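You operate a simulated robot arm through the tools that you are given. There is no shell and no other tool.

Carry out the task below with a simulated robot arm. There is one attempt and no reset: what you move stays moved.

JOB
Unmask the small shell and roll its nozzle down to the stop.
Fine: the yellow plug goes in the empty cup while the red brake is on; release it to roll, brake again.

Only the result counts: the job must be done as asked and must still hold three seconds after the hand-in. Knocking over, shifting, dropping, spilling or breaking anything else fails it.

ROBOT AND FRAMES
A 6-joint arm with a two-finger gripper on a trunk, on a base that moves. Base frame: it is fixed to the floor where the robot stands at the start and does not move with it; the origin is under the middle of the robot, x ahead of it, y to its left, z up; the surface under the hand at the start is at about z = 78. Lengths are in cm, angles in rad, forces in N, time in s.
It reaches about 141.7 cm from its shoulder. Its first joint turns from -2.897 to 2.897 rad. Places, roughly: red cradle brake [50, 30, 80]; small shell with a nozzle [50, 10, 100]; yellow plug cup [40, 50, 80]. Payload 3.43 kg.
The tool frame sits at the grasp point between the pads (the TCP): z along the fingers, y along the line on which they close. The tips reach 2 cm beyond it. The gripper opens to 19 cm; its body begins 24.8 cm behind the TCP.
Orientation is that of the tool frame in the base frame, as a unit quaternion [w, x, y, z]. With the fingers straight down and closing along the base's y, the tool's x points along the base's -x, its y along +y and its z along -z.

CONTROLS
- The arm moves only by the tool arm_command. Its argument "increments" is a list of rows, each a list of 3 entries, a list of its own where there are three numbers: the finger opening in cm, from 0 to 19, then the shift along the base's x, y, z in cm, then the turn, a rotation vector about the base's x, y, z in rad. In form: [[jaw, [x, y, z], [wx, wy, wz]], ...]. A call has 1 to 20 rows; each row is the pose to reach, as a shift and turn from the pose commanded when the call began. A row lasts 0.2 s, in which the tool goes at most 5 cm and 0.15 rad; a call with a longer step from one row to the next is refused whole, and so is a gripper value outside its range. A pose out of reach is approached as far as the arm can. The call stops where the force on the tool passes 90 N (or 10 N more than at its start, if that is more) or the arm is blocked; 0.2 s more then pass. The fingers move at their own pace (about 15.3 cm/s each) and stop on an object; they squeeze with about 36 N. The grip force told is the motor's: it shows also when the fingers shut on nothing. Time passes only in rows, and 0.2 s behind the last, so rows that repeat a pose let the fingers close. It gives the time, the measured TCP pose, the force on the tool (base axes), the opening and the grip force at its end, in the units of the frame above (readings bear some noise), with the torque about the TCP (base axes, N m) and any sound that the robot's microphone picked up.
- Cameras (640 x 400 px; columns grow to the right, rows downward): "scene" is now at [7.14, 21.64, 151.66]; the picture's right is [0.10, -1.00, 0.00], its down [-0.54, -0.05, -0.84] and it looks along [0.84, 0.08, -0.54] (base axes); focal length 248 px, centre (320, 200). "wrist" rides on the gripper at [7, -0.8, -28.8] in the tool frame; the picture's right is [0.12, 0.99, 0.00], its down [-0.96, 0.12, -0.25] and it looks along [-0.25, 0.03, 0.97] (tool axes); focal length 261 px, centre (320, 200). There is no depth. A picture from a camera that has moved, and an enlarged one, comes with that camera's place and axes in the base frame and with its lens.
- snapshot(camera): a new picture of that camera. No time passes.
- raise_lower(by): moves the trunk up (or, below 0, down) by that many cm; the arm and the scene camera ride with it, the base frame stays. It gives what a move gives, with no picture.
- drive_base(legs): drives the robot by 1 to 6 legs, each [ahead, turn to the left] in cm and rad, along the robot's own axes; the way and the turn of a leg run together, so that a leg with both is an arc; at most 150 cm and 3.142 rad a leg. The arm and the cameras ride along, it lands a little off, and it stops where it bumps. It gives what a move gives.
- head_to(pan, tilt): turns the head with the scene camera to pan (to the left, within 2.094 rad either way) and tilt (down, from -0.506 to 1.204), counted from straight ahead of the robot. It gives what a move gives.
- inspect(camera, box): a new picture of the part [left, top, right, bottom] of that camera's present view, enlarged. No time passes.
- finish_job(): hands the job in; it is judged then, once.

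Nothing tells you exact positions but the pictures and the camera data. Unless the task says otherwise, let go and move clear before handing in.

The tools are called after "Call:" as a command line: name --argument value ..., lists and objects as JSON in quotes. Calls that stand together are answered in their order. arm_command: Moves the arm, as the interface text tells. Its arguments: {"type":"object","properties":{"increments":{"type":"array","items":{"type":"array"}}},"required":["increments"]} The other tools are called the same way: raise_lower (by) moves the trunk up or down; drive_base (legs) drives the base; head_to (pan, tilt) turns the head that bears the scene camera; snapshot (camera) takes a picture; inspect (camera, box) takes an enlarged picture of a part of a camera's view; finish_job () hands the job in.

At the start:

```text
t: 0.0
tcp_pos: [56.23, 27.25, 130.06]
tcp_rot: [-0.001, 0.0, 1.0, -0.001]
force: [0.0, -0.4, -0.1]
torque: [-0.01, 0.02, 0.03]
finger_gap: 19.01
gripper_force: 0.0
trunk travel left (down, up): [-7.5, 36.5]
robot x, y, heading: [-0.51, 0.06, 0.002]
head pan, tilt (commanded): [-0.051, 1.134]
```

scene: 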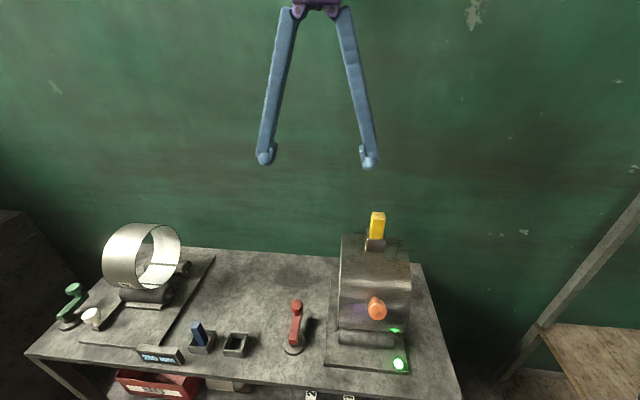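
wrist: 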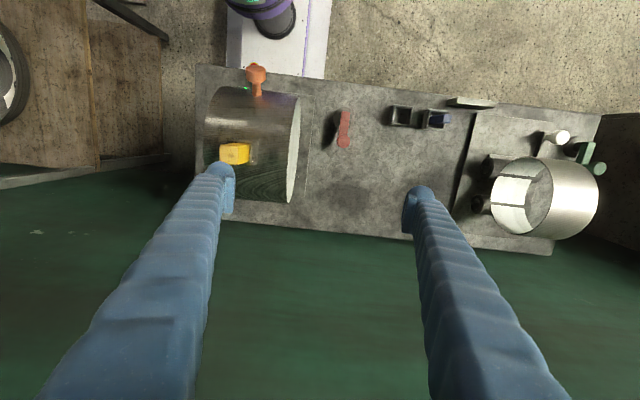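

I see a bench with two cradled shells: the right one carries a yellow plug on top and an orange knob facing the robot, with a red lever and two cups (one holding a blue plug) to its left. First I'll look closely at each item.

Call:
inspect --camera "scene" --box '[300, 190, 460, 400]'

Call:
inspect --camera "scene" --box '[120, 270, 320, 400]'

Call:
inspect --camera "wrist" --box '[180, 50, 380, 210]'

Call:
inspect --camera "wrist" --box '[320, 70, 480, 190]'

```text
1.90 times, centred on (380, 295) of scene
camera zoom: at [7.14, 21.64, 151.66], right [0.1, -1.0, 0.0], down [-0.54, -0.05, -0.84], along [0.84, 0.08, -0.54], focal length 471 px, centre (206, 19)
```

zoom: 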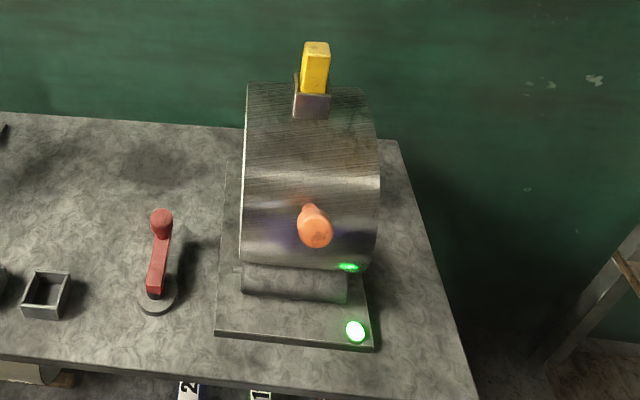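

```text
3.08 times, centred on (220, 335) of scene
camera zoom: at [7.14, 21.64, 151.66], right [0.1, -1.0, 0.0], down [-0.54, -0.05, -0.84], along [0.84, 0.08, -0.54], focal length 761 px, centre (628, -215)
```

zoom: 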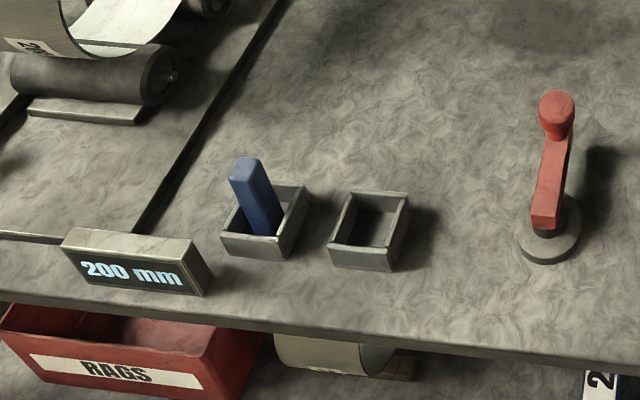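

```text
2.50 times, centred on (280, 130) of wrist
camera zoom: at [49.3, 26.44, 158.87], right [-0.12, 0.99, 0.0], down [0.96, 0.11, 0.25], along [0.24, 0.03, -0.97], focal length 652 px, centre (420, 375)
```

zoom: 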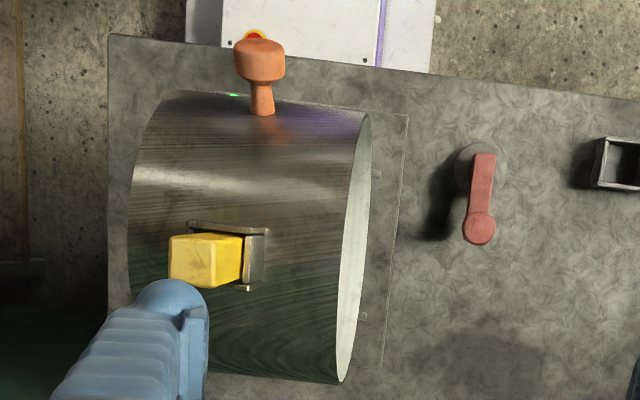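

```text
3.33 times, centred on (400, 130) of wrist
camera zoom: at [49.3, 26.44, 158.87], right [-0.12, 0.99, 0.0], down [0.96, 0.11, 0.25], along [0.24, 0.03, -0.97], focal length 869 px, centre (53, 433)
```

zoom: 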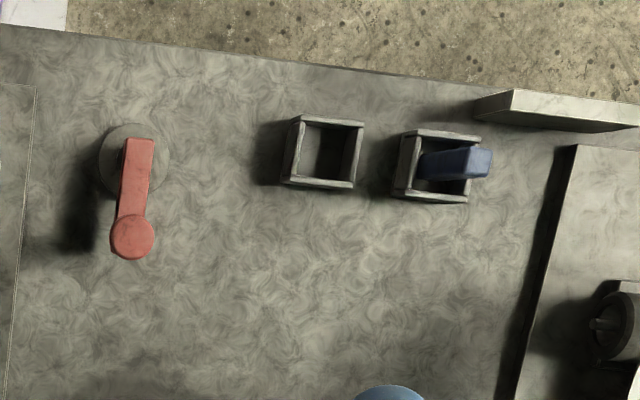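

I see the plug tip near (54, 13, 118) and the orange knob near (39, 13, 104). Next I'll inspect the two levers and the big shell's cradle to understand how the brake moves.

Call:
inspect --camera "scene" --box '[40, 210, 200, 370]'

Call:
inspect --camera "scene" --box '[270, 280, 340, 370]'

Call:
inspect --camera "wrist" --box '[450, 100, 630, 250]'

Call:
inspect --camera "scene" --box '[290, 330, 430, 400]'

```text
2.50 times, centred on (120, 290) of scene
camera zoom: at [7.14, 21.64, 151.66], right [0.1, -1.0, 0.0], down [-0.54, -0.05, -0.84], along [0.84, 0.08, -0.54], focal length 619 px, centre (820, -25)
```

zoom: 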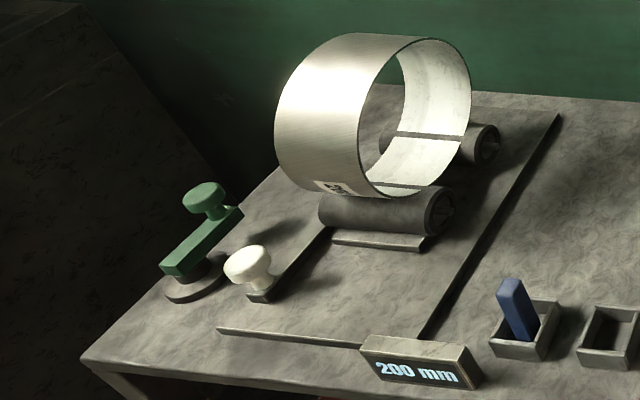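

```text
4.44 times, centred on (305, 325) of scene
camera zoom: at [7.14, 21.64, 151.66], right [0.1, -1.0, 0.0], down [-0.54, -0.05, -0.84], along [0.84, 0.08, -0.54], focal length 1100 px, centre (387, -356)
```

zoom: 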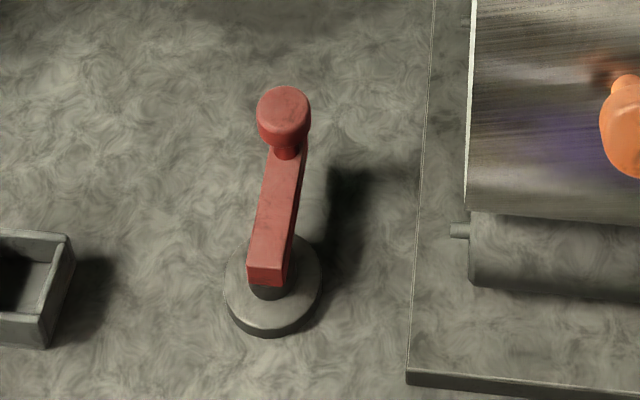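

```text
2.67 times, centred on (540, 175) of wrist
camera zoom: at [49.3, 26.44, 158.87], right [-0.12, 0.99, 0.0], down [0.96, 0.11, 0.25], along [0.24, 0.03, -0.97], focal length 695 px, centre (-267, 267)
```

zoom: 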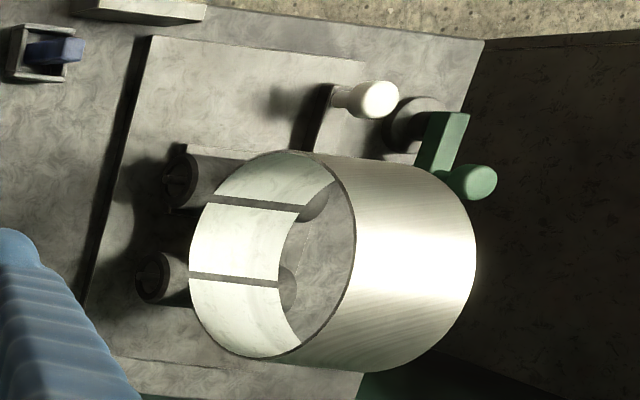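

```text
4.57 times, centred on (360, 365) of scene
camera zoom: at [7.14, 21.64, 151.66], right [0.1, -1.0, 0.0], down [-0.54, -0.05, -0.84], along [0.84, 0.08, -0.54], focal length 1131 px, centre (137, -554)
```

zoom: 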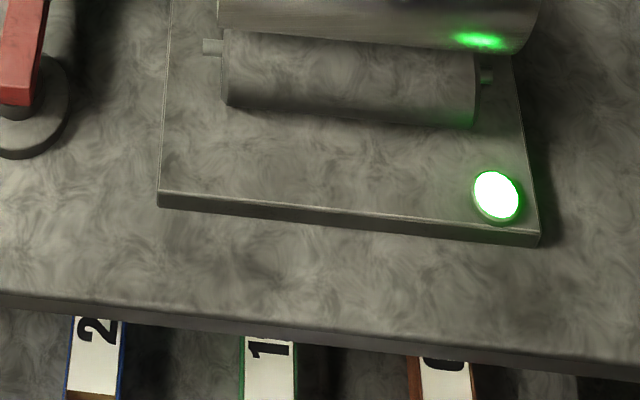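

The brake lever looks like a crank on a disc hub, and I want a side view of the shell, socket and knob before touching anything. I'll swing the gripper high so that the wrist camera looks obliquely at the shell from its left.

Call:
arm_command --increments '[[19, [-1, 2, 0], [-0.13, 0, 0]], [19, [-2, 4, 0], [-0.26, 0, 0]], [19, [-3, 6, 0], [-0.39, 0, 0]], [19, [-4, 8, -1], [-0.52, 0, 0]], [19, [-5, 10, -2], [-0.65, 0, 0]], [19, [-6, 12, -4], [-0.78, 0, 0]], [19, [-6, 14, -6], [-0.9, 0, 0]]]'

Call:
snapshot --camera "wrist"

Call:
snapshot --camera "scene"

```text
t: 1.6
tcp_pos: [48.9, 35.52, 117.69]
tcp_rot: [0.011, -0.005, 0.905, -0.426]
force: [0.3, -0.2, 0.5]
torque: [0.08, -0.04, 0.03]
finger_gap: 19.0
gripper_force: 0.0
out of reach, approached as far as the arm can: row 4, 5, 6, 7
trunk travel left (down, up): [-7.5, 36.5]
robot x, y, heading: [-0.05, 0.01, 0.002]
head pan, tilt (commanded): [-0.051, 1.134]
```

```text
taken
camera wrist: at [41.28, 57.02, 136.67], right [-0.12, 0.63, -0.77], down [0.96, 0.28, 0.08], along [0.27, -0.72, -0.64], focal length 261 px, centre (320, 200)
```

wrist: 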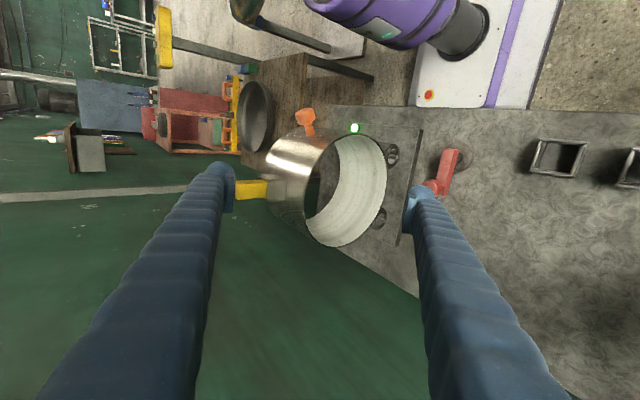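

```text
taken
camera scene: at [4.3, 20.48, 147.29], right [-0.04, -1.0, 0.0], down [-0.91, 0.04, -0.42], along [0.42, -0.02, -0.91], focal length 248 px, centre (320, 200)
```

scene: 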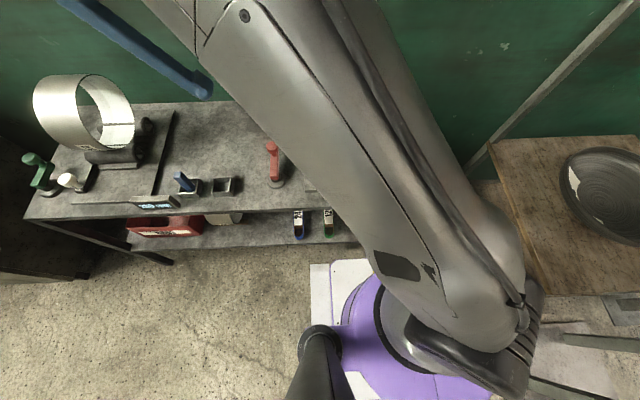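

The side view shows the open end of the small shell on two rollers. I'll enlarge it to see the plug's socket, the knob and any stop.

Call:
inspect --camera "wrist" --box '[220, 90, 480, 260]'

Call:
inspect --camera "wrist" --box '[230, 90, 370, 180]'

Call:
head_to --pan 0.0 --tilt 0.65

```text
2.35 times, centred on (350, 175) of wrist
camera zoom: at [41.28, 57.02, 136.67], right [-0.12, 0.63, -0.77], down [0.96, 0.28, 0.08], along [0.27, -0.72, -0.64], focal length 613 px, centre (249, 259)
```

zoom: 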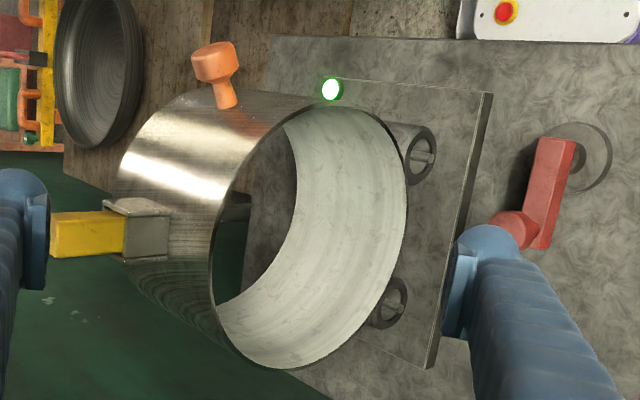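

```text
4.44 times, centred on (300, 135) of wrist
camera zoom: at [41.28, 57.02, 136.67], right [-0.12, 0.63, -0.77], down [0.96, 0.28, 0.08], along [0.27, -0.72, -0.64], focal length 1158 px, centre (409, 489)
```

zoom: 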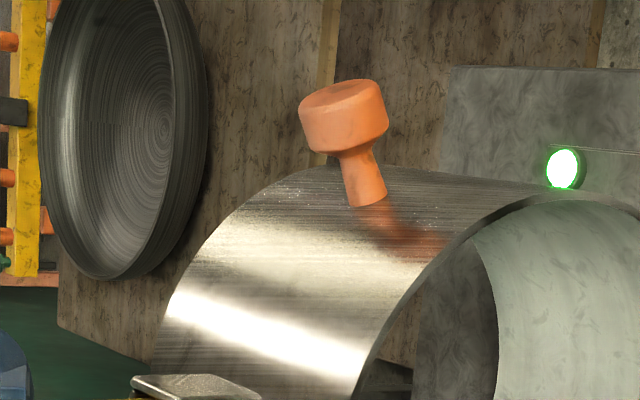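

```text
t: 2.5
tcp_pos: [49.05, 35.46, 117.75]
tcp_rot: [0.012, -0.005, 0.905, -0.426]
force: [0.1, -0.7, 1.4]
torque: [0.0, 0.02, -0.01]
finger_gap: 19.0
gripper_force: 0.0
trunk travel left (down, up): [-7.5, 36.5]
robot x, y, heading: [-0.13, -0.38, 0.005]
head pan, tilt (commanded): [0.0, 0.649]
```

The plug stands roughly upright in a square metal collar near the shell's top, and the cup centre is near (41, 48.5, 82). I'll turn the gripper back to straight down, checking where the commanded pose really is.

Call:
arm_command --increments '[[19, [0, -1, 1], [0.13, 0, 0]], [19, [0, -2, 2], [0.26, 0, 0]], [19, [0, -3, 3], [0.39, 0, 0]], [19, [0, -4, 4], [0.52, 0, 0]], [19, [0, -5, 5], [0.65, 0, 0]], [19, [0, -6, 6], [0.78, 0, 0]], [19, [0, -7, 7], [0.9, 0, 0]], [19, [0, -7, 7], [0.9, 0, 0]]]'

Call:
snapshot --camera "scene"

```text
t: 4.3
tcp_pos: [49.12, 28.29, 124.71]
tcp_rot: [-0.001, 0.0, 1.0, 0.0]
force: [-0.2, -1.5, 0.4]
torque: [0.21, 0.0, 0.0]
finger_gap: 19.02
gripper_force: 0.1
trunk travel left (down, up): [-7.5, 36.5]
robot x, y, heading: [-0.07, 0.19, -0.001]
head pan, tilt (commanded): [0.0, 0.649]
```

```text
taken
camera scene: at [6.35, 16.81, 151.71], right [-0.43, -0.9, 0.0], down [-0.48, 0.23, -0.84], along [0.76, -0.36, -0.54], focal length 248 px, centre (320, 200)
```

scene: 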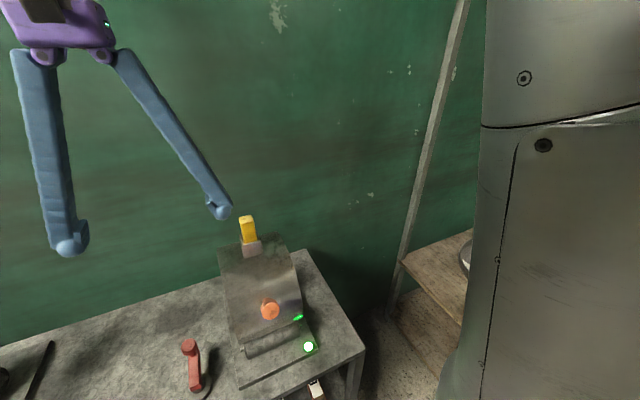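

The commanded pose follows the reached one, and the hand is vertical again at (49, 28, 125). I'll move above the plug at height 132 for a close wrist view.

Call:
arm_command --increments '[[19, [1, -2, 3], [0, 0, 0]], [19, [2, -6, 6], [0, 0, 0]], [19, [3, -10, 7.3], [0, 0, 0]], [19, [4, -13.5, 7.3], [0, 0, 0]], [19, [4.9, -15.5, 7.3], [0, 0, 0]], [19, [4.9, -15.5, 7.3], [0, 0, 0]]]'

Call:
snapshot --camera "wrist"

Call:
snapshot --camera "scene"

```text
refused: row 2 steps farther than a row can; nothing moved
```

```text
taken
camera wrist: at [42.18, 27.44, 153.67], right [-0.12, 0.99, 0.0], down [0.96, 0.11, 0.25], along [0.24, 0.03, -0.97], focal length 261 px, centre (320, 200)
```

wrist: 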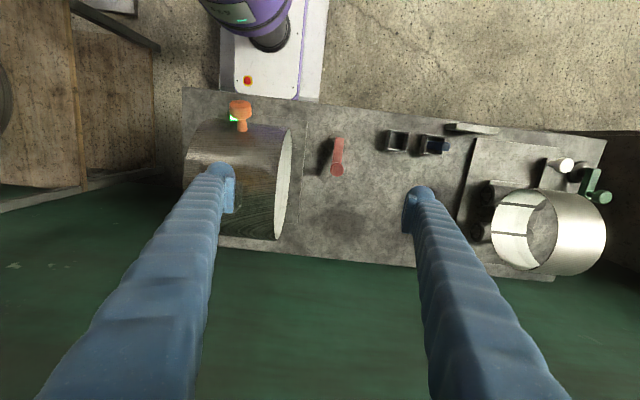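

```text
taken
camera scene: at [6.35, 16.81, 151.71], right [-0.43, -0.9, 0.0], down [-0.48, 0.23, -0.84], along [0.76, -0.36, -0.54], focal length 248 px, centre (320, 200)
```

scene: 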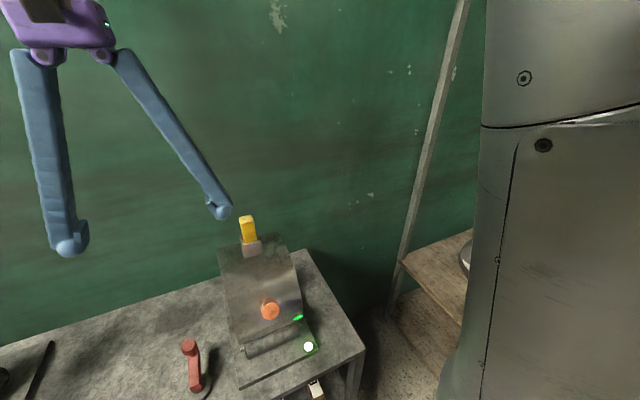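

A step was too long, so nothing moved; the scene is unchanged. I'll use smaller steps to get above the plug.

Call:
arm_command --increments '[[19, [0.5, -1, 3], [0, 0, 0]], [19, [1.5, -4, 6], [0, 0, 0]], [19, [2.5, -8, 7.3], [0, 0, 0]], [19, [3.5, -12, 7.3], [0, 0, 0]], [19, [4.9, -15.5, 7.3], [0, 0, 0]], [19, [4.9, -15.5, 7.3], [0, 0, 0]]]'

Call:
snapshot --camera "wrist"

Call:
snapshot --camera "scene"

```text
t: 5.7
tcp_pos: [53.92, 12.38, 132.04]
tcp_rot: [-0.002, 0.0, 1.0, 0.0]
force: [-0.4, 0.5, 0.1]
torque: [0.09, 0.02, 0.02]
finger_gap: 19.0
gripper_force: 0.0
trunk travel left (down, up): [-7.5, 36.5]
robot x, y, heading: [-0.25, -0.0, 0.001]
head pan, tilt (commanded): [0.0, 0.649]
```

```text
taken
camera wrist: at [47.02, 11.67, 160.86], right [-0.12, 0.99, 0.0], down [0.96, 0.11, 0.24], along [0.24, 0.03, -0.97], focal length 261 px, centre (320, 200)
```

wrist: 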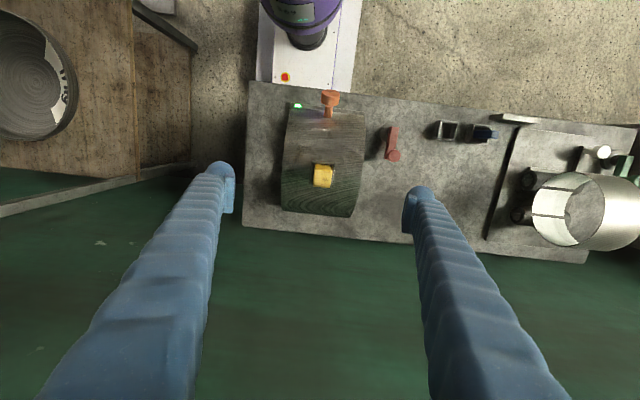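

```text
taken
camera scene: at [6.6, 17.83, 151.36], right [-0.32, -0.95, 0.0], down [-0.54, 0.18, -0.82], along [0.78, -0.27, -0.57], focal length 248 px, centre (320, 200)
```

scene: 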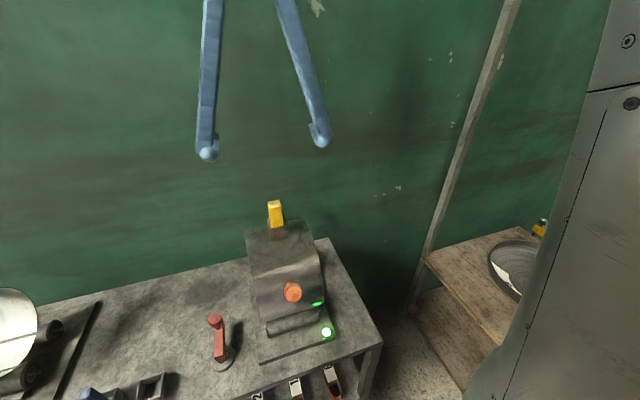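

I'm above the plug with the jaws straddling it at a distance. I'll enlarge both views to fix the plug's axis and position precisely.

Call:
inspect --camera "wrist" --box '[270, 80, 390, 220]'

Call:
inspect --camera "scene" --box '[230, 190, 350, 370]'

```text
2.86 times, centred on (330, 150) of wrist
camera zoom: at [47.02, 11.67, 160.86], right [-0.12, 0.99, 0.0], down [0.96, 0.11, 0.24], along [0.24, 0.03, -0.97], focal length 745 px, centre (291, 343)
```

zoom: 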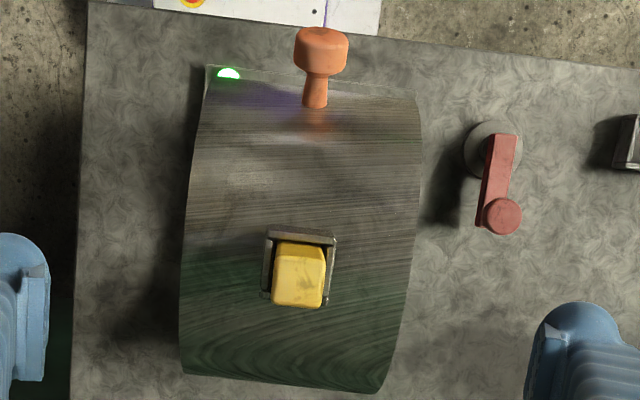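

```text
2.22 times, centred on (290, 280) of scene
camera zoom: at [6.6, 17.83, 151.36], right [-0.32, -0.95, 0.0], down [-0.54, 0.18, -0.82], along [0.78, -0.27, -0.57], focal length 550 px, centre (387, 22)
```

zoom: 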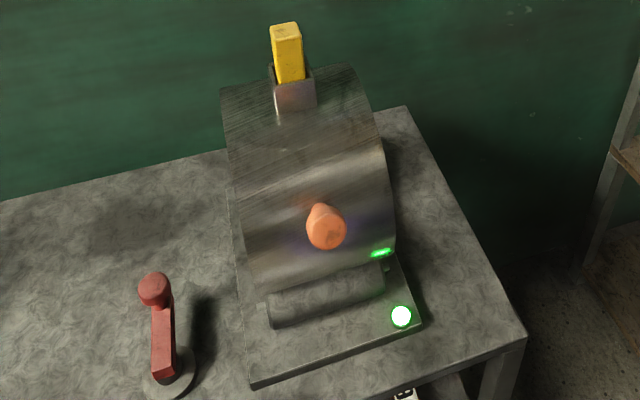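

The plug's top is near (54.2, 12.8, 118), its collar's rim near z = 113, so about 5 cm of it is free to grip. I'll descend in stages with jaws open and check again before closing.

Call:
arm_command --increments '[[19, [0, 0, -2], [0, 0, 0]], [17, [0.1, 0.1, -5], [0, 0, 0]], [14, [0.2, 0.3, -8], [0, 0, 0]], [12, [0.2, 0.3, -10], [0, 0, 0]], [12, [0.2, 0.3, -10], [0, 0, 0]], [12, [0.2, 0.3, -10], [0, 0, 0]]]'

Call:
snapshot --camera "wrist"

Call:
snapshot --camera "scene"

```text
t: 7.1
tcp_pos: [54.08, 13.19, 121.64]
tcp_rot: [-0.002, 0.0, 1.0, -0.002]
force: [0.1, 0.2, -0.8]
torque: [0.03, 0.01, 0.01]
finger_gap: 12.0
gripper_force: 0.0
trunk travel left (down, up): [-7.5, 36.5]
robot x, y, heading: [0.06, 0.15, -0.004]
head pan, tilt (commanded): [0.0, 0.649]
```

```text
taken
camera wrist: at [47.15, 12.43, 150.55], right [-0.12, 0.99, 0.0], down [0.96, 0.11, 0.24], along [0.24, 0.03, -0.97], focal length 261 px, centre (320, 200)
```

wrist: 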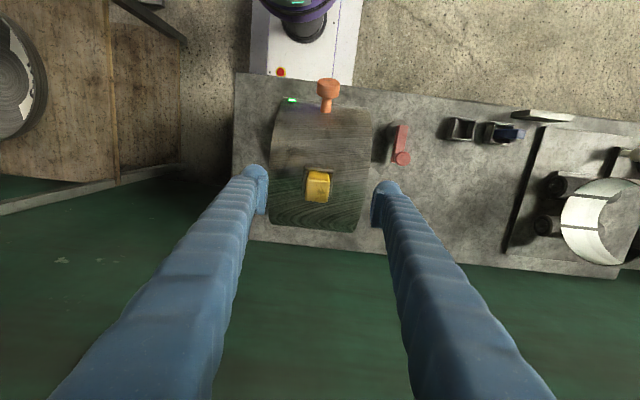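

```text
taken
camera scene: at [6.57, 17.76, 151.43], right [-0.34, -0.94, 0.0], down [-0.53, 0.19, -0.83], along [0.78, -0.28, -0.56], focal length 248 px, centre (320, 200)
```

scene: 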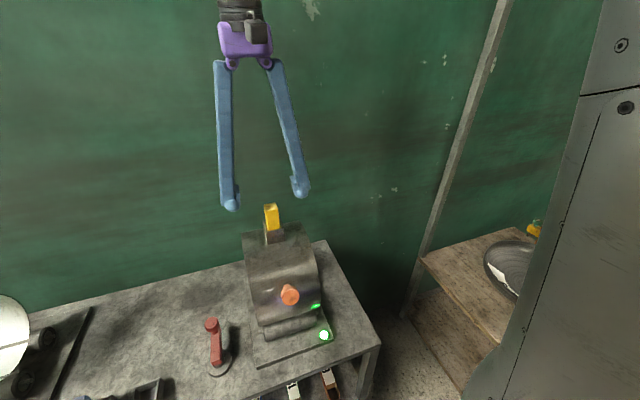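

The jaws straddle the plug with their tips still above it. One enlarged look to check centring before descending to grip height.

Call:
inspect --camera "wrist" --box '[250, 150, 390, 230]'

Call:
inspect --camera "scene" --box '[210, 170, 330, 260]'

```text
4.57 times, centred on (320, 190) of wrist
camera zoom: at [47.15, 12.43, 150.55], right [-0.12, 0.99, 0.0], down [0.96, 0.11, 0.24], along [0.24, 0.03, -0.97], focal length 1192 px, centre (320, 246)
```

zoom: 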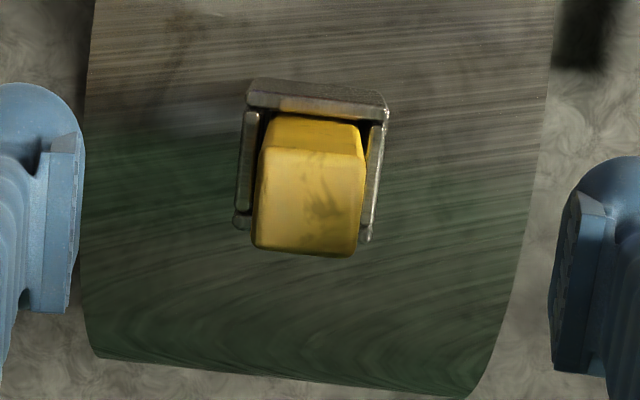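

```text
4.44 times, centred on (270, 215) of scene
camera zoom: at [6.57, 17.76, 151.43], right [-0.34, -0.94, 0.0], down [-0.53, 0.19, -0.83], along [0.78, -0.28, -0.56], focal length 1100 px, centre (542, 133)
```

zoom: 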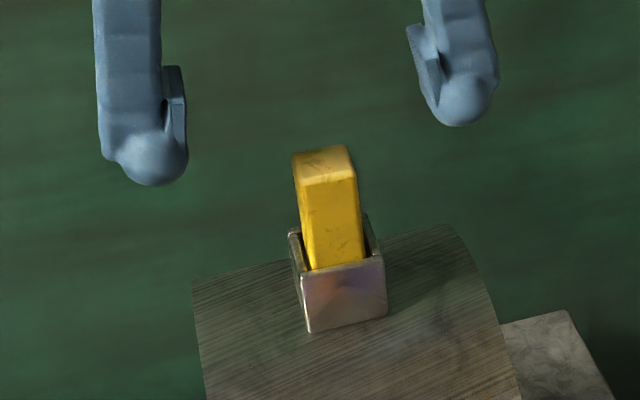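

The plug (about 2.9 cm square) sits loosely in its collar, about 0.3 cm toward −y of the jaw centre. I'll correct that, descend to z ≈ 116.3 and close.

Call:
arm_command --increments '[[9, [0, -0.3, -2], [0, 0, 0]], [7, [0, -0.3, -4], [0, 0, 0]], [6, [0, -0.3, -5.5], [0, 0, 0]], [6, [0, -0.3, -5.5], [0, 0, 0]]]'

Call:
inspect --camera "wrist" --box '[250, 150, 390, 230]'

Call:
inspect --camera "scene" --box '[210, 170, 330, 260]'

```text
t: 8.1
tcp_pos: [54.07, 12.79, 116.31]
tcp_rot: [-0.001, 0.001, 1.0, -0.001]
force: [-0.3, -0.2, -0.8]
torque: [-0.02, -0.01, -0.02]
finger_gap: 5.99
gripper_force: 0.1
trunk travel left (down, up): [-7.5, 36.5]
robot x, y, heading: [-0.07, -0.2, -0.005]
head pan, tilt (commanded): [0.0, 0.649]
```

```text
4.57 times, centred on (320, 190) of wrist
camera zoom: at [47.12, 11.93, 145.19], right [-0.12, 0.99, 0.0], down [0.96, 0.11, 0.25], along [0.24, 0.03, -0.97], focal length 1192 px, centre (320, 246)
```

zoom: 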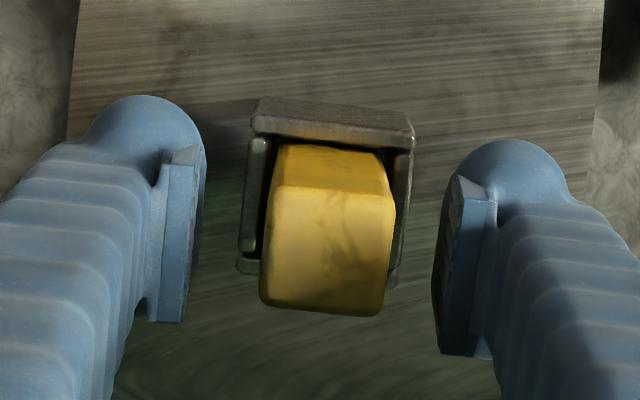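

```text
4.44 times, centred on (270, 215) of scene
camera zoom: at [6.67, 18.07, 151.41], right [-0.3, -0.95, 0.0], down [-0.54, 0.17, -0.83], along [0.79, -0.25, -0.56], focal length 1100 px, centre (542, 133)
```

zoom: 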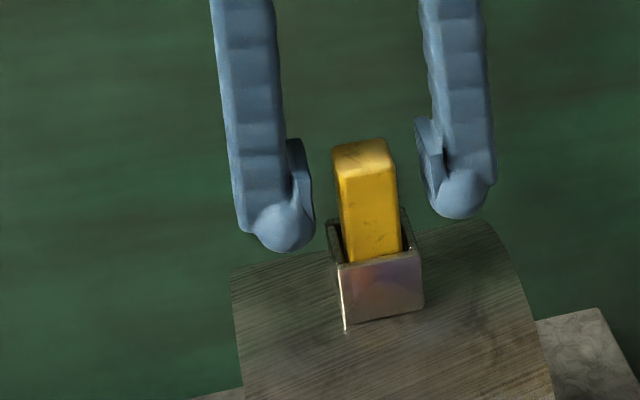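

The jaws bracket the plug well, with tips just above the collar's rim. Closing now.

Call:
arm_command --increments '[[4, [0, 0, 0], [0, 0, 0]], [2.5, [0, 0, 0], [0, 0, 0]], [1.0, [0, 0, 0], [0, 0, 0]], [1.0, [0, 0, 0], [0, 0, 0]], [1.0, [0, 0, 0], [0, 0, 0]]]'

Call:
inspect --camera "wrist" --box '[250, 150, 390, 230]'

Call:
inspect --camera "scene" --box '[210, 170, 330, 260]'

```text
t: 9.3
tcp_pos: [54.06, 12.78, 116.33]
tcp_rot: [-0.001, 0.0, 1.0, 0.0]
force: [-0.4, -0.2, 1.7]
torque: [-0.06, -0.03, 0.0]
finger_gap: 2.86
gripper_force: 36.2
trunk travel left (down, up): [-7.5, 36.5]
robot x, y, heading: [0.4, -0.22, 0.001]
head pan, tilt (commanded): [0.0, 0.649]
```

```text
4.57 times, centred on (320, 190) of wrist
camera zoom: at [47.13, 11.93, 145.2], right [-0.12, 0.99, 0.0], down [0.96, 0.11, 0.25], along [0.24, 0.03, -0.97], focal length 1192 px, centre (320, 246)
```

zoom: 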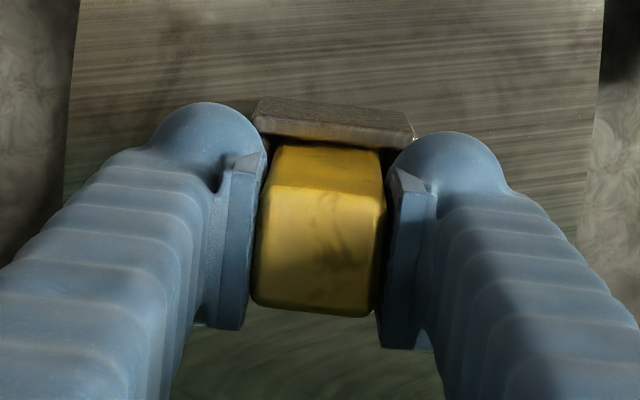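

```text
4.44 times, centred on (270, 215) of scene
camera zoom: at [6.67, 18.09, 151.41], right [-0.3, -0.95, 0.0], down [-0.54, 0.17, -0.83], along [0.79, -0.25, -0.56], focal length 1100 px, centre (542, 133)
```

zoom: 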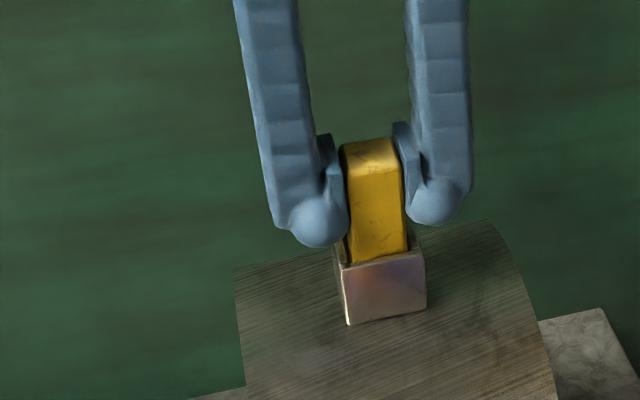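

The plug is held firmly (gap 2.86 cm, 36 N). I'll draw it straight up in small steps and watch the force.

Call:
arm_command --increments '[[1.0, [0, 0, 0.7], [0, 0, 0]], [1.0, [0, 0, 1.4], [0, 0, 0]], [1.0, [0, 0, 2.1], [0, 0, 0]]]'

Call:
inspect --camera "scene" --box '[210, 150, 330, 270]'

```text
t: 10.1
tcp_pos: [54.14, 12.75, 118.47]
tcp_rot: [-0.002, 0.001, 1.0, -0.001]
force: [0.6, -0.3, -0.5]
torque: [0.0, -0.01, 0.03]
finger_gap: 2.83
gripper_force: 35.7
trunk travel left (down, up): [-7.5, 36.5]
robot x, y, heading: [0.59, -0.02, 0.002]
head pan, tilt (commanded): [0.0, 0.649]
```

```text
3.33 times, centred on (270, 210) of scene
camera zoom: at [6.67, 18.02, 151.44], right [-0.31, -0.95, 0.0], down [-0.53, 0.17, -0.83], along [0.79, -0.26, -0.56], focal length 825 px, centre (487, 167)
```

zoom: 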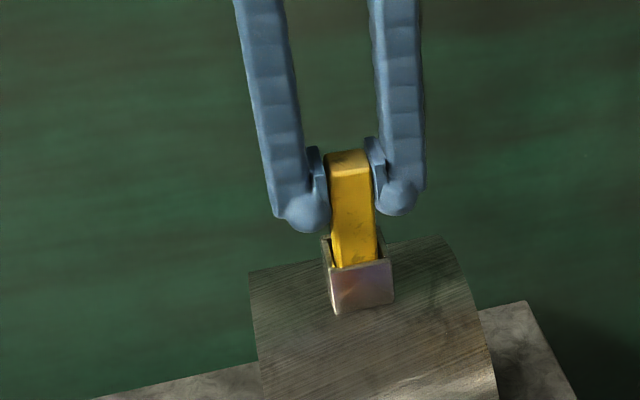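

The plug slides freely out of the collar with almost no force. I'll keep lifting until it is well clear.

Call:
arm_command --increments '[[1.0, [0, 0, 1], [0, 0, 0]], [1.0, [0, 0, 2], [0, 0, 0]], [1.0, [0, 0, 4], [0, 0, 0]], [1.0, [0, 0, 7], [0, 0, 0]], [1.0, [0, 0, 10], [0, 0, 0]], [1.0, [0, 0, 10], [0, 0, 0]]]'

Call:
snapshot --camera "scene"

Call:
inspect --camera "scene" --box '[200, 90, 340, 270]'

Call:
snapshot --camera "wrist"

```text
t: 11.5
tcp_pos: [54.17, 12.9, 128.74]
tcp_rot: [-0.002, 0.001, 1.0, -0.001]
force: [0.3, -0.1, -0.2]
torque: [0.02, -0.06, -0.01]
finger_gap: 2.87
gripper_force: 36.3
trunk travel left (down, up): [-7.5, 36.5]
robot x, y, heading: [0.2, -0.17, -0.005]
head pan, tilt (commanded): [0.0, 0.649]
```

```text
taken
camera scene: at [6.66, 17.92, 151.5], right [-0.32, -0.95, 0.0], down [-0.52, 0.18, -0.83], along [0.79, -0.27, -0.55], focal length 248 px, centre (320, 200)
```

scene: 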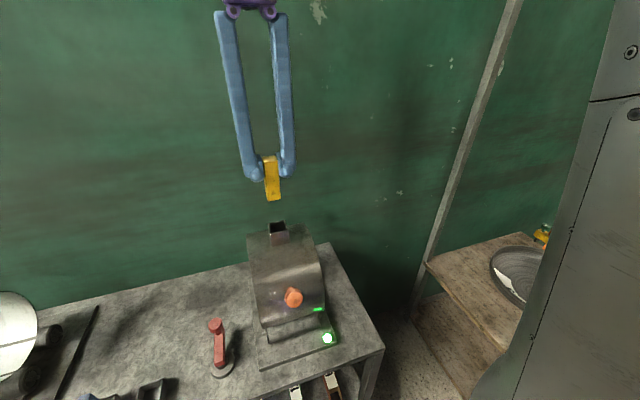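

```text
2.22 times, centred on (270, 180) of scene
camera zoom: at [6.66, 17.92, 151.5], right [-0.32, -0.95, 0.0], down [-0.52, 0.18, -0.83], along [0.79, -0.27, -0.55], focal length 550 px, centre (431, 244)
```

zoom: 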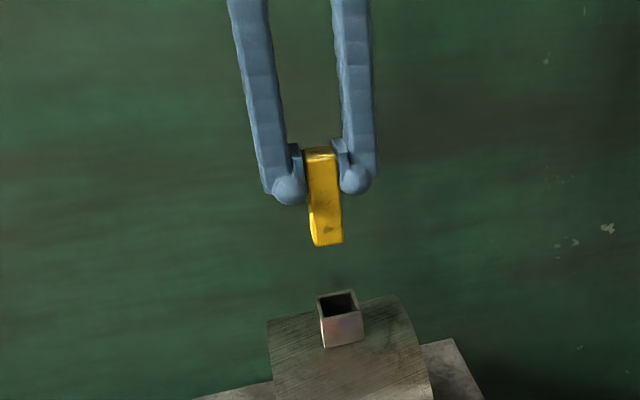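

```text
taken
camera wrist: at [47.27, 12.15, 157.6], right [-0.12, 0.99, 0.0], down [0.96, 0.11, 0.24], along [0.24, 0.03, -0.97], focal length 261 px, centre (320, 200)
```

wrist: 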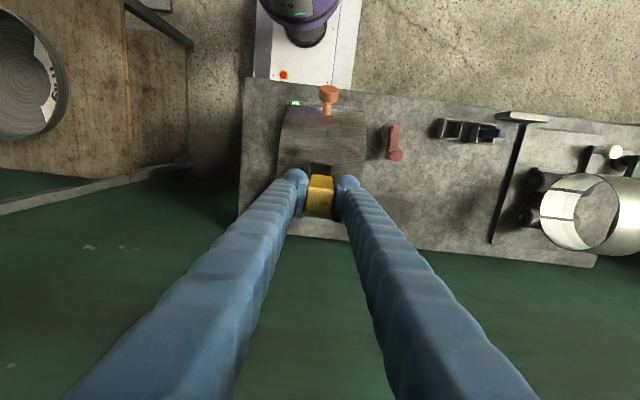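

The plug is out, about 9 cm long with its bottom about 7 cm below the grasp point. I'll check its tilt in the hand before moving to the cup.

Call:
inspect --camera "wrist" --box '[260, 150, 380, 230]'

Call:
inspect --camera "wrist" --box '[420, 100, 520, 160]'

```text
5.00 times, centred on (320, 190) of wrist
camera zoom: at [47.27, 12.15, 157.6], right [-0.12, 0.99, 0.0], down [0.96, 0.11, 0.24], along [0.24, 0.03, -0.97], focal length 1303 px, centre (320, 250)
```

zoom: 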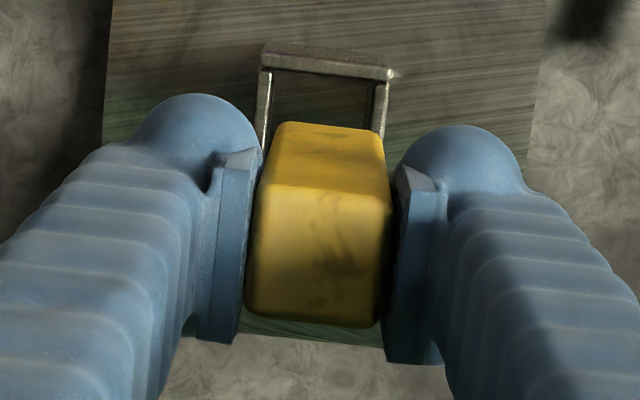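

```text
6.40 times, centred on (470, 130) of wrist
camera zoom: at [47.27, 12.15, 157.6], right [-0.12, 0.99, 0.0], down [0.96, 0.11, 0.24], along [0.24, 0.03, -0.97], focal length 1668 px, centre (-640, 648)
```

zoom: 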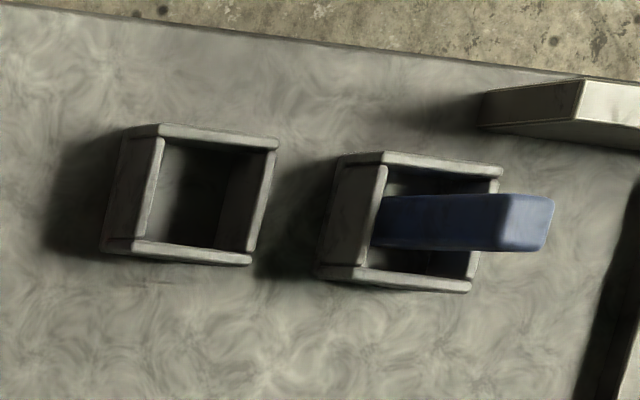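

The plug hangs vertically, centred on the grasp point; the empty cup's opening is about 4.7 cm square, centred near (41.3, 48.7). I'll carry the plug over at safe height and recheck from above.

Call:
arm_command --increments '[[1.0, [-0.7, 2, 0], [0, 0, 0]], [1.0, [-2.2, 6, 0], [0, 0, 0]], [1.0, [-3.7, 10.2, 0], [0, 0, 0]], [1.0, [-5.2, 14.4, 0], [0, 0, 0]], [1.0, [-6.7, 18.6, 0], [0, 0, 0]], [1.0, [-8.2, 22.8, 0], [0, 0, 0]], [1.0, [-9.7, 27, 0], [0, 0, 0]], [1.0, [-11.2, 31, -2], [0, 0, 0]], [1.0, [-12.3, 34, -5], [0, 0, 0]], [1.0, [-12.9, 35.8, -8], [0, 0, 0]], [1.0, [-12.9, 35.8, -8], [0, 0, 0]]]'

Call:
snapshot --camera "wrist"

Call:
head_to --pan 0.3 --tilt 0.9

Call:
snapshot --camera "scene"

```text
t: 13.5
tcp_pos: [49.82, 39.22, 123.98]
tcp_rot: [-0.007, 0.079, 0.997, -0.006]
force: [0.3, 0.5, -1.6]
torque: [0.01, 0.21, 0.01]
finger_gap: 2.84
gripper_force: 36.0
trunk travel left (down, up): [-7.5, 36.5]
robot x, y, heading: [-0.21, -0.23, -0.001]
head pan, tilt (commanded): [0.0, 0.649]
stopped in row 9: the arm was blocked; the commanded pose is now the measured one
```

```text
taken
camera wrist: at [43.23, 39.85, 152.91], right [0.04, 1.0, -0.01], down [0.97, -0.04, 0.23], along [0.23, -0.02, -0.97], focal length 261 px, centre (320, 200)
```

wrist: 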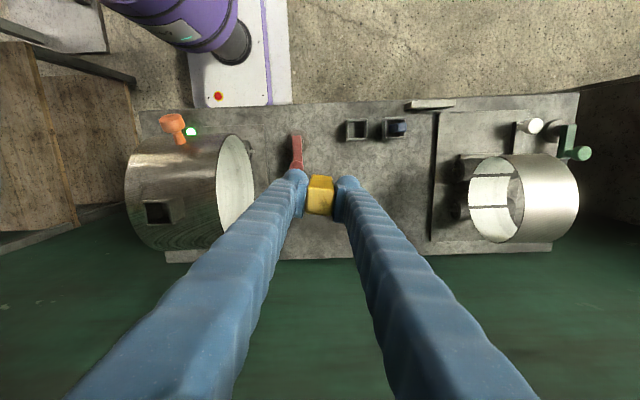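

```text
t: 14.3
tcp_pos: [49.4, 39.32, 124.1]
tcp_rot: [-0.005, 0.077, 0.997, -0.006]
force: [-0.2, 0.9, -0.8]
torque: [-0.02, 0.01, 0.0]
finger_gap: 2.85
gripper_force: 35.5
trunk travel left (down, up): [-7.5, 36.5]
robot x, y, heading: [-0.04, -0.15, 0.004]
head pan, tilt (commanded): [0.3, 0.901]
```

```text
taken
camera scene: at [7.16, 19.88, 151.83], right [-0.1, -1.0, 0.0], down [-0.52, 0.05, -0.85], along [0.85, -0.08, -0.52], focal length 248 px, centre (320, 200)
```

scene: 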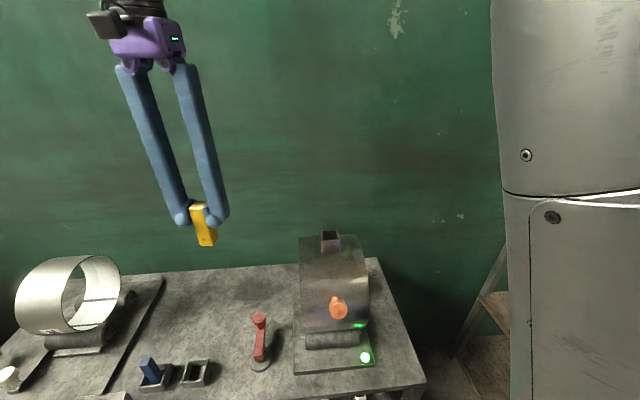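

The arm reported being blocked at (49.5, 39.3, 124), away from any bench item, so it is probably the arm's own posture or mast. I'll look around with the head to see how the arm is folded.

Call:
head_to --pan -0.6 --tilt 0.2

Call:
snapshot --camera "scene"

```text
t: 15.5
tcp_pos: [49.08, 39.81, 124.36]
tcp_rot: [-0.005, 0.075, 0.997, -0.004]
force: [-0.5, 0.4, -1.2]
torque: [-0.07, 0.04, -0.02]
finger_gap: 2.87
gripper_force: 35.9
trunk travel left (down, up): [-7.5, 36.5]
robot x, y, heading: [0.13, 0.07, 0.003]
head pan, tilt (commanded): [-0.6, 0.201]
```

```text
taken
camera scene: at [6.49, 16.43, 154.24], right [-0.47, -0.88, 0.0], down [-0.25, 0.13, -0.96], along [0.85, -0.45, -0.28], focal length 248 px, centre (320, 200)
```

scene: 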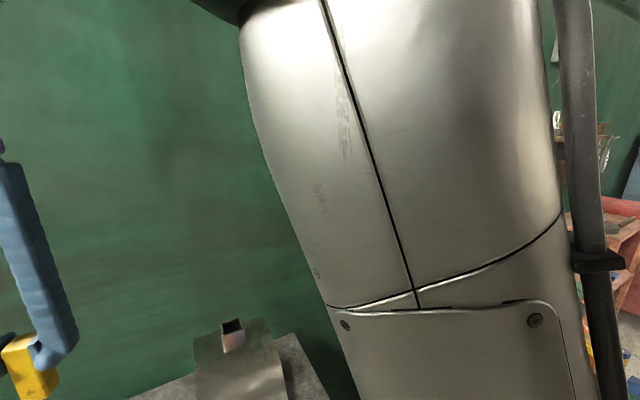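

The upper arm is crowding the head mast on the robot's left, which is what limits reaching left toward the cup. I'll ease the arm back to the right, and then look around to see whether the base can safely back off and turn left.

Call:
arm_command --increments '[[1.0, [0.5, -2, 0.5], [0, 0, 0.04]], [1.0, [1, -5, 1], [0, 0, 0.08]], [1.0, [1.5, -9, 2], [0, 0, 0.12]], [1.0, [2, -13, 3], [0, 0, 0.15]], [1.0, [2, -15, 3], [0, 0, 0.15]], [1.0, [2, -15, 3], [0, 0, 0.15]]]'

Call:
head_to --pan 2.0 --tilt 0.8

Call:
snapshot --camera "scene"

Call:
snapshot --camera "wrist"

```text
t: 16.9
tcp_pos: [51.33, 24.27, 127.26]
tcp_rot: [-0.004, 0.001, 1.0, -0.005]
force: [0.6, -0.9, -1.5]
torque: [0.03, 0.01, 0.01]
finger_gap: 2.86
gripper_force: 36.2
trunk travel left (down, up): [-7.5, 36.5]
robot x, y, heading: [-0.22, -0.09, 0.003]
head pan, tilt (commanded): [-0.6, 0.201]
```

```text
t: 19.2
tcp_pos: [51.42, 24.38, 127.23]
tcp_rot: [-0.004, 0.002, 1.0, -0.004]
force: [-0.1, 0.0, 0.4]
torque: [-0.01, -0.01, -0.03]
finger_gap: 2.84
gripper_force: 36.2
trunk travel left (down, up): [-7.5, 36.5]
robot x, y, heading: [-0.03, -0.2, 0.004]
head pan, tilt (commanded): [2.0, 0.799]
```

```text
taken
camera scene: at [7.25, 18.29, 154.23], right [-0.26, -0.96, 0.0], down [-0.27, 0.08, -0.96], along [0.92, -0.25, -0.28], focal length 248 px, centre (320, 200)
```

scene: 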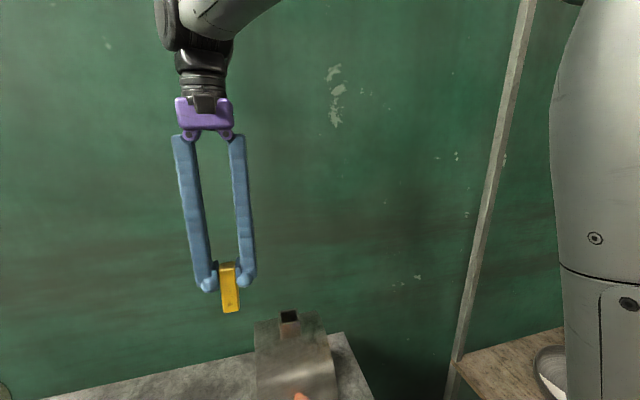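

```text
taken
camera wrist: at [44.59, 23.84, 156.22], right [-0.12, 0.99, -0.01], down [0.96, 0.11, 0.24], along [0.24, 0.02, -0.97], focal length 261 px, centre (320, 200)
```

wrist: 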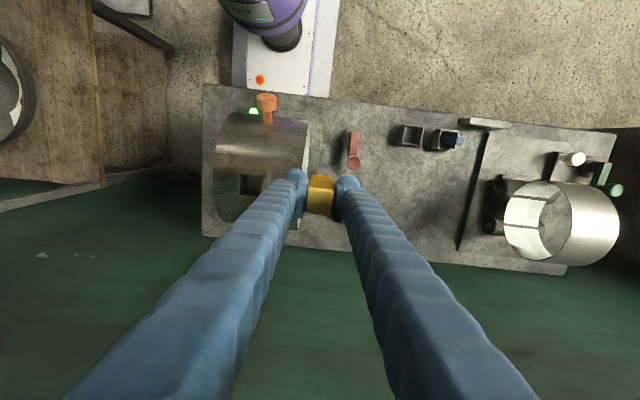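

The head hasn't reached its commanded pan (still about −0.27), so I'll let a little time pass and check whether it is just slow or obstructed.

Call:
arm_command --increments '[[1.0, [0, 0, 0], [0, 0, 0]], [1.0, [0, 0, 0], [0, 0, 0]], [1.0, [0, 0, 0], [0, 0, 0]], [1.0, [0, 0, 0], [0, 0, 0]], [1.0, [0, 0, 0], [0, 0, 0]], [1.0, [0, 0, 0], [0, 0, 0]]]'

Call:
snapshot --camera "scene"

```text
t: 20.6
tcp_pos: [51.33, 24.4, 127.27]
tcp_rot: [-0.004, 0.002, 1.0, -0.005]
force: [-0.2, -0.1, -1.2]
torque: [0.02, 0.0, 0.0]
finger_gap: 2.84
gripper_force: 35.6
trunk travel left (down, up): [-7.5, 36.5]
robot x, y, heading: [-0.07, 0.28, 0.0]
head pan, tilt (commanded): [2.0, 0.799]
```

```text
taken
camera scene: at [7.24, 18.28, 154.17], right [-0.27, -0.96, 0.0], down [-0.28, 0.08, -0.96], along [0.92, -0.25, -0.29], focal length 248 px, centre (320, 200)
```

scene: 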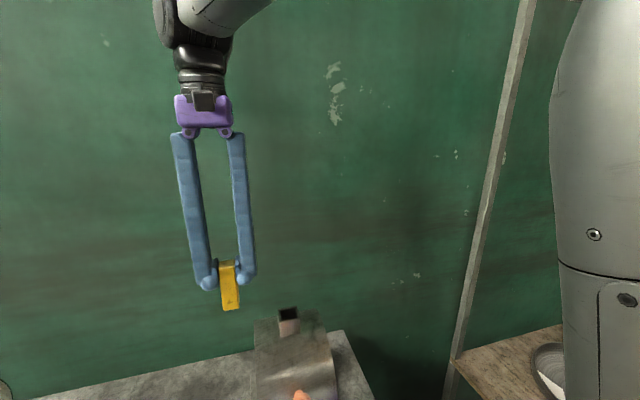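

The head seems jammed at pan −0.27, tilt 0.29. I'll test a small command to learn whether it is obstructed by the arm.

Call:
head_to --pan -0.27 --tilt 0.6

Call:
inspect --camera "scene" --box '[0, 0, 640, 400]'

Call:
head_to --pan -1.0 --tilt 0.3

Call:
snapshot --camera "scene"

```text
t: 22.7
tcp_pos: [51.23, 24.37, 127.26]
tcp_rot: [-0.004, 0.001, 1.0, -0.005]
force: [-0.1, -0.1, -1.7]
torque: [0.01, -0.02, -0.01]
finger_gap: 2.86
gripper_force: 36.3
trunk travel left (down, up): [-7.5, 36.5]
robot x, y, heading: [-0.05, -0.34, -0.006]
head pan, tilt (commanded): [-0.271, 0.6]
```

```text
1.00 times, centred on (320, 200) of scene (not enlarged: the box is as wide or as high as the picture)
camera zoom: at [6.88, 17.93, 152.27], right [-0.31, -0.95, 0.0], down [-0.46, 0.15, -0.88], along [0.83, -0.27, -0.48], focal length 248 px, centre (320, 200)
```

zoom: 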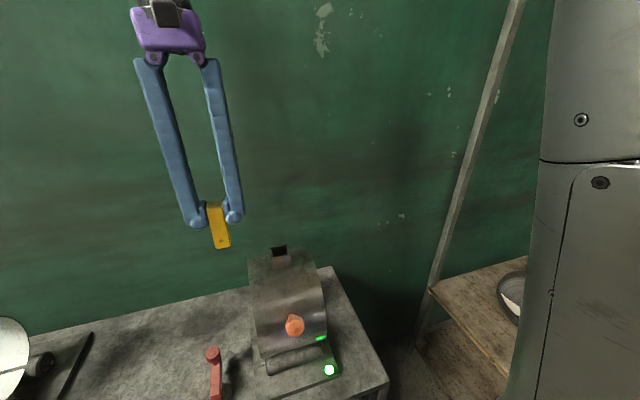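

```text
t: 23.8
tcp_pos: [51.39, 24.37, 127.23]
tcp_rot: [-0.004, 0.002, 1.0, -0.004]
force: [-0.1, -0.1, -1.0]
torque: [0.0, 0.02, -0.01]
finger_gap: 2.84
gripper_force: 36.2
trunk travel left (down, up): [-7.5, 36.5]
robot x, y, heading: [0.01, 0.03, -0.005]
head pan, tilt (commanded): [-1.0, 0.3]
```

```text
taken
camera scene: at [3.29, 12.91, 154.12], right [-0.84, -0.54, 0.0], down [-0.16, 0.25, -0.96], along [0.52, -0.8, -0.3], focal length 248 px, centre (320, 200)
```

scene: 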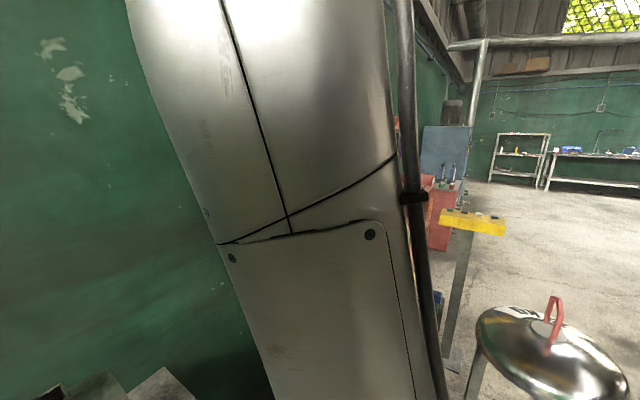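

The head moves freely to the right. I'll test the left side again with a moderate pan to see the space on the robot's left and behind.

Call:
head_to --pan 0.6 --tilt 0.3

Call:
snapshot --camera "scene"

```text
t: 25.5
tcp_pos: [51.27, 24.36, 127.33]
tcp_rot: [-0.004, 0.001, 1.0, -0.004]
force: [-0.9, 0.6, 0.1]
torque: [0.02, 0.0, 0.03]
finger_gap: 2.84
gripper_force: 36.1
trunk travel left (down, up): [-7.5, 36.5]
robot x, y, heading: [0.46, -0.34, 0.001]
head pan, tilt (commanded): [0.6, 0.3]
```

```text
taken
camera scene: at [7.26, 18.29, 154.11], right [-0.27, -0.96, 0.0], down [-0.29, 0.08, -0.95], along [0.92, -0.25, -0.3], focal length 248 px, centre (320, 200)
```

scene: 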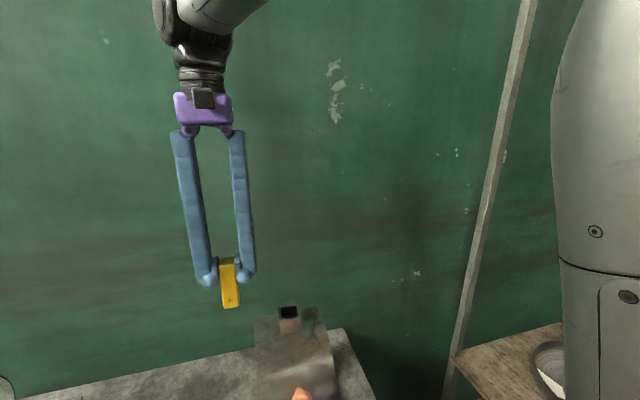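

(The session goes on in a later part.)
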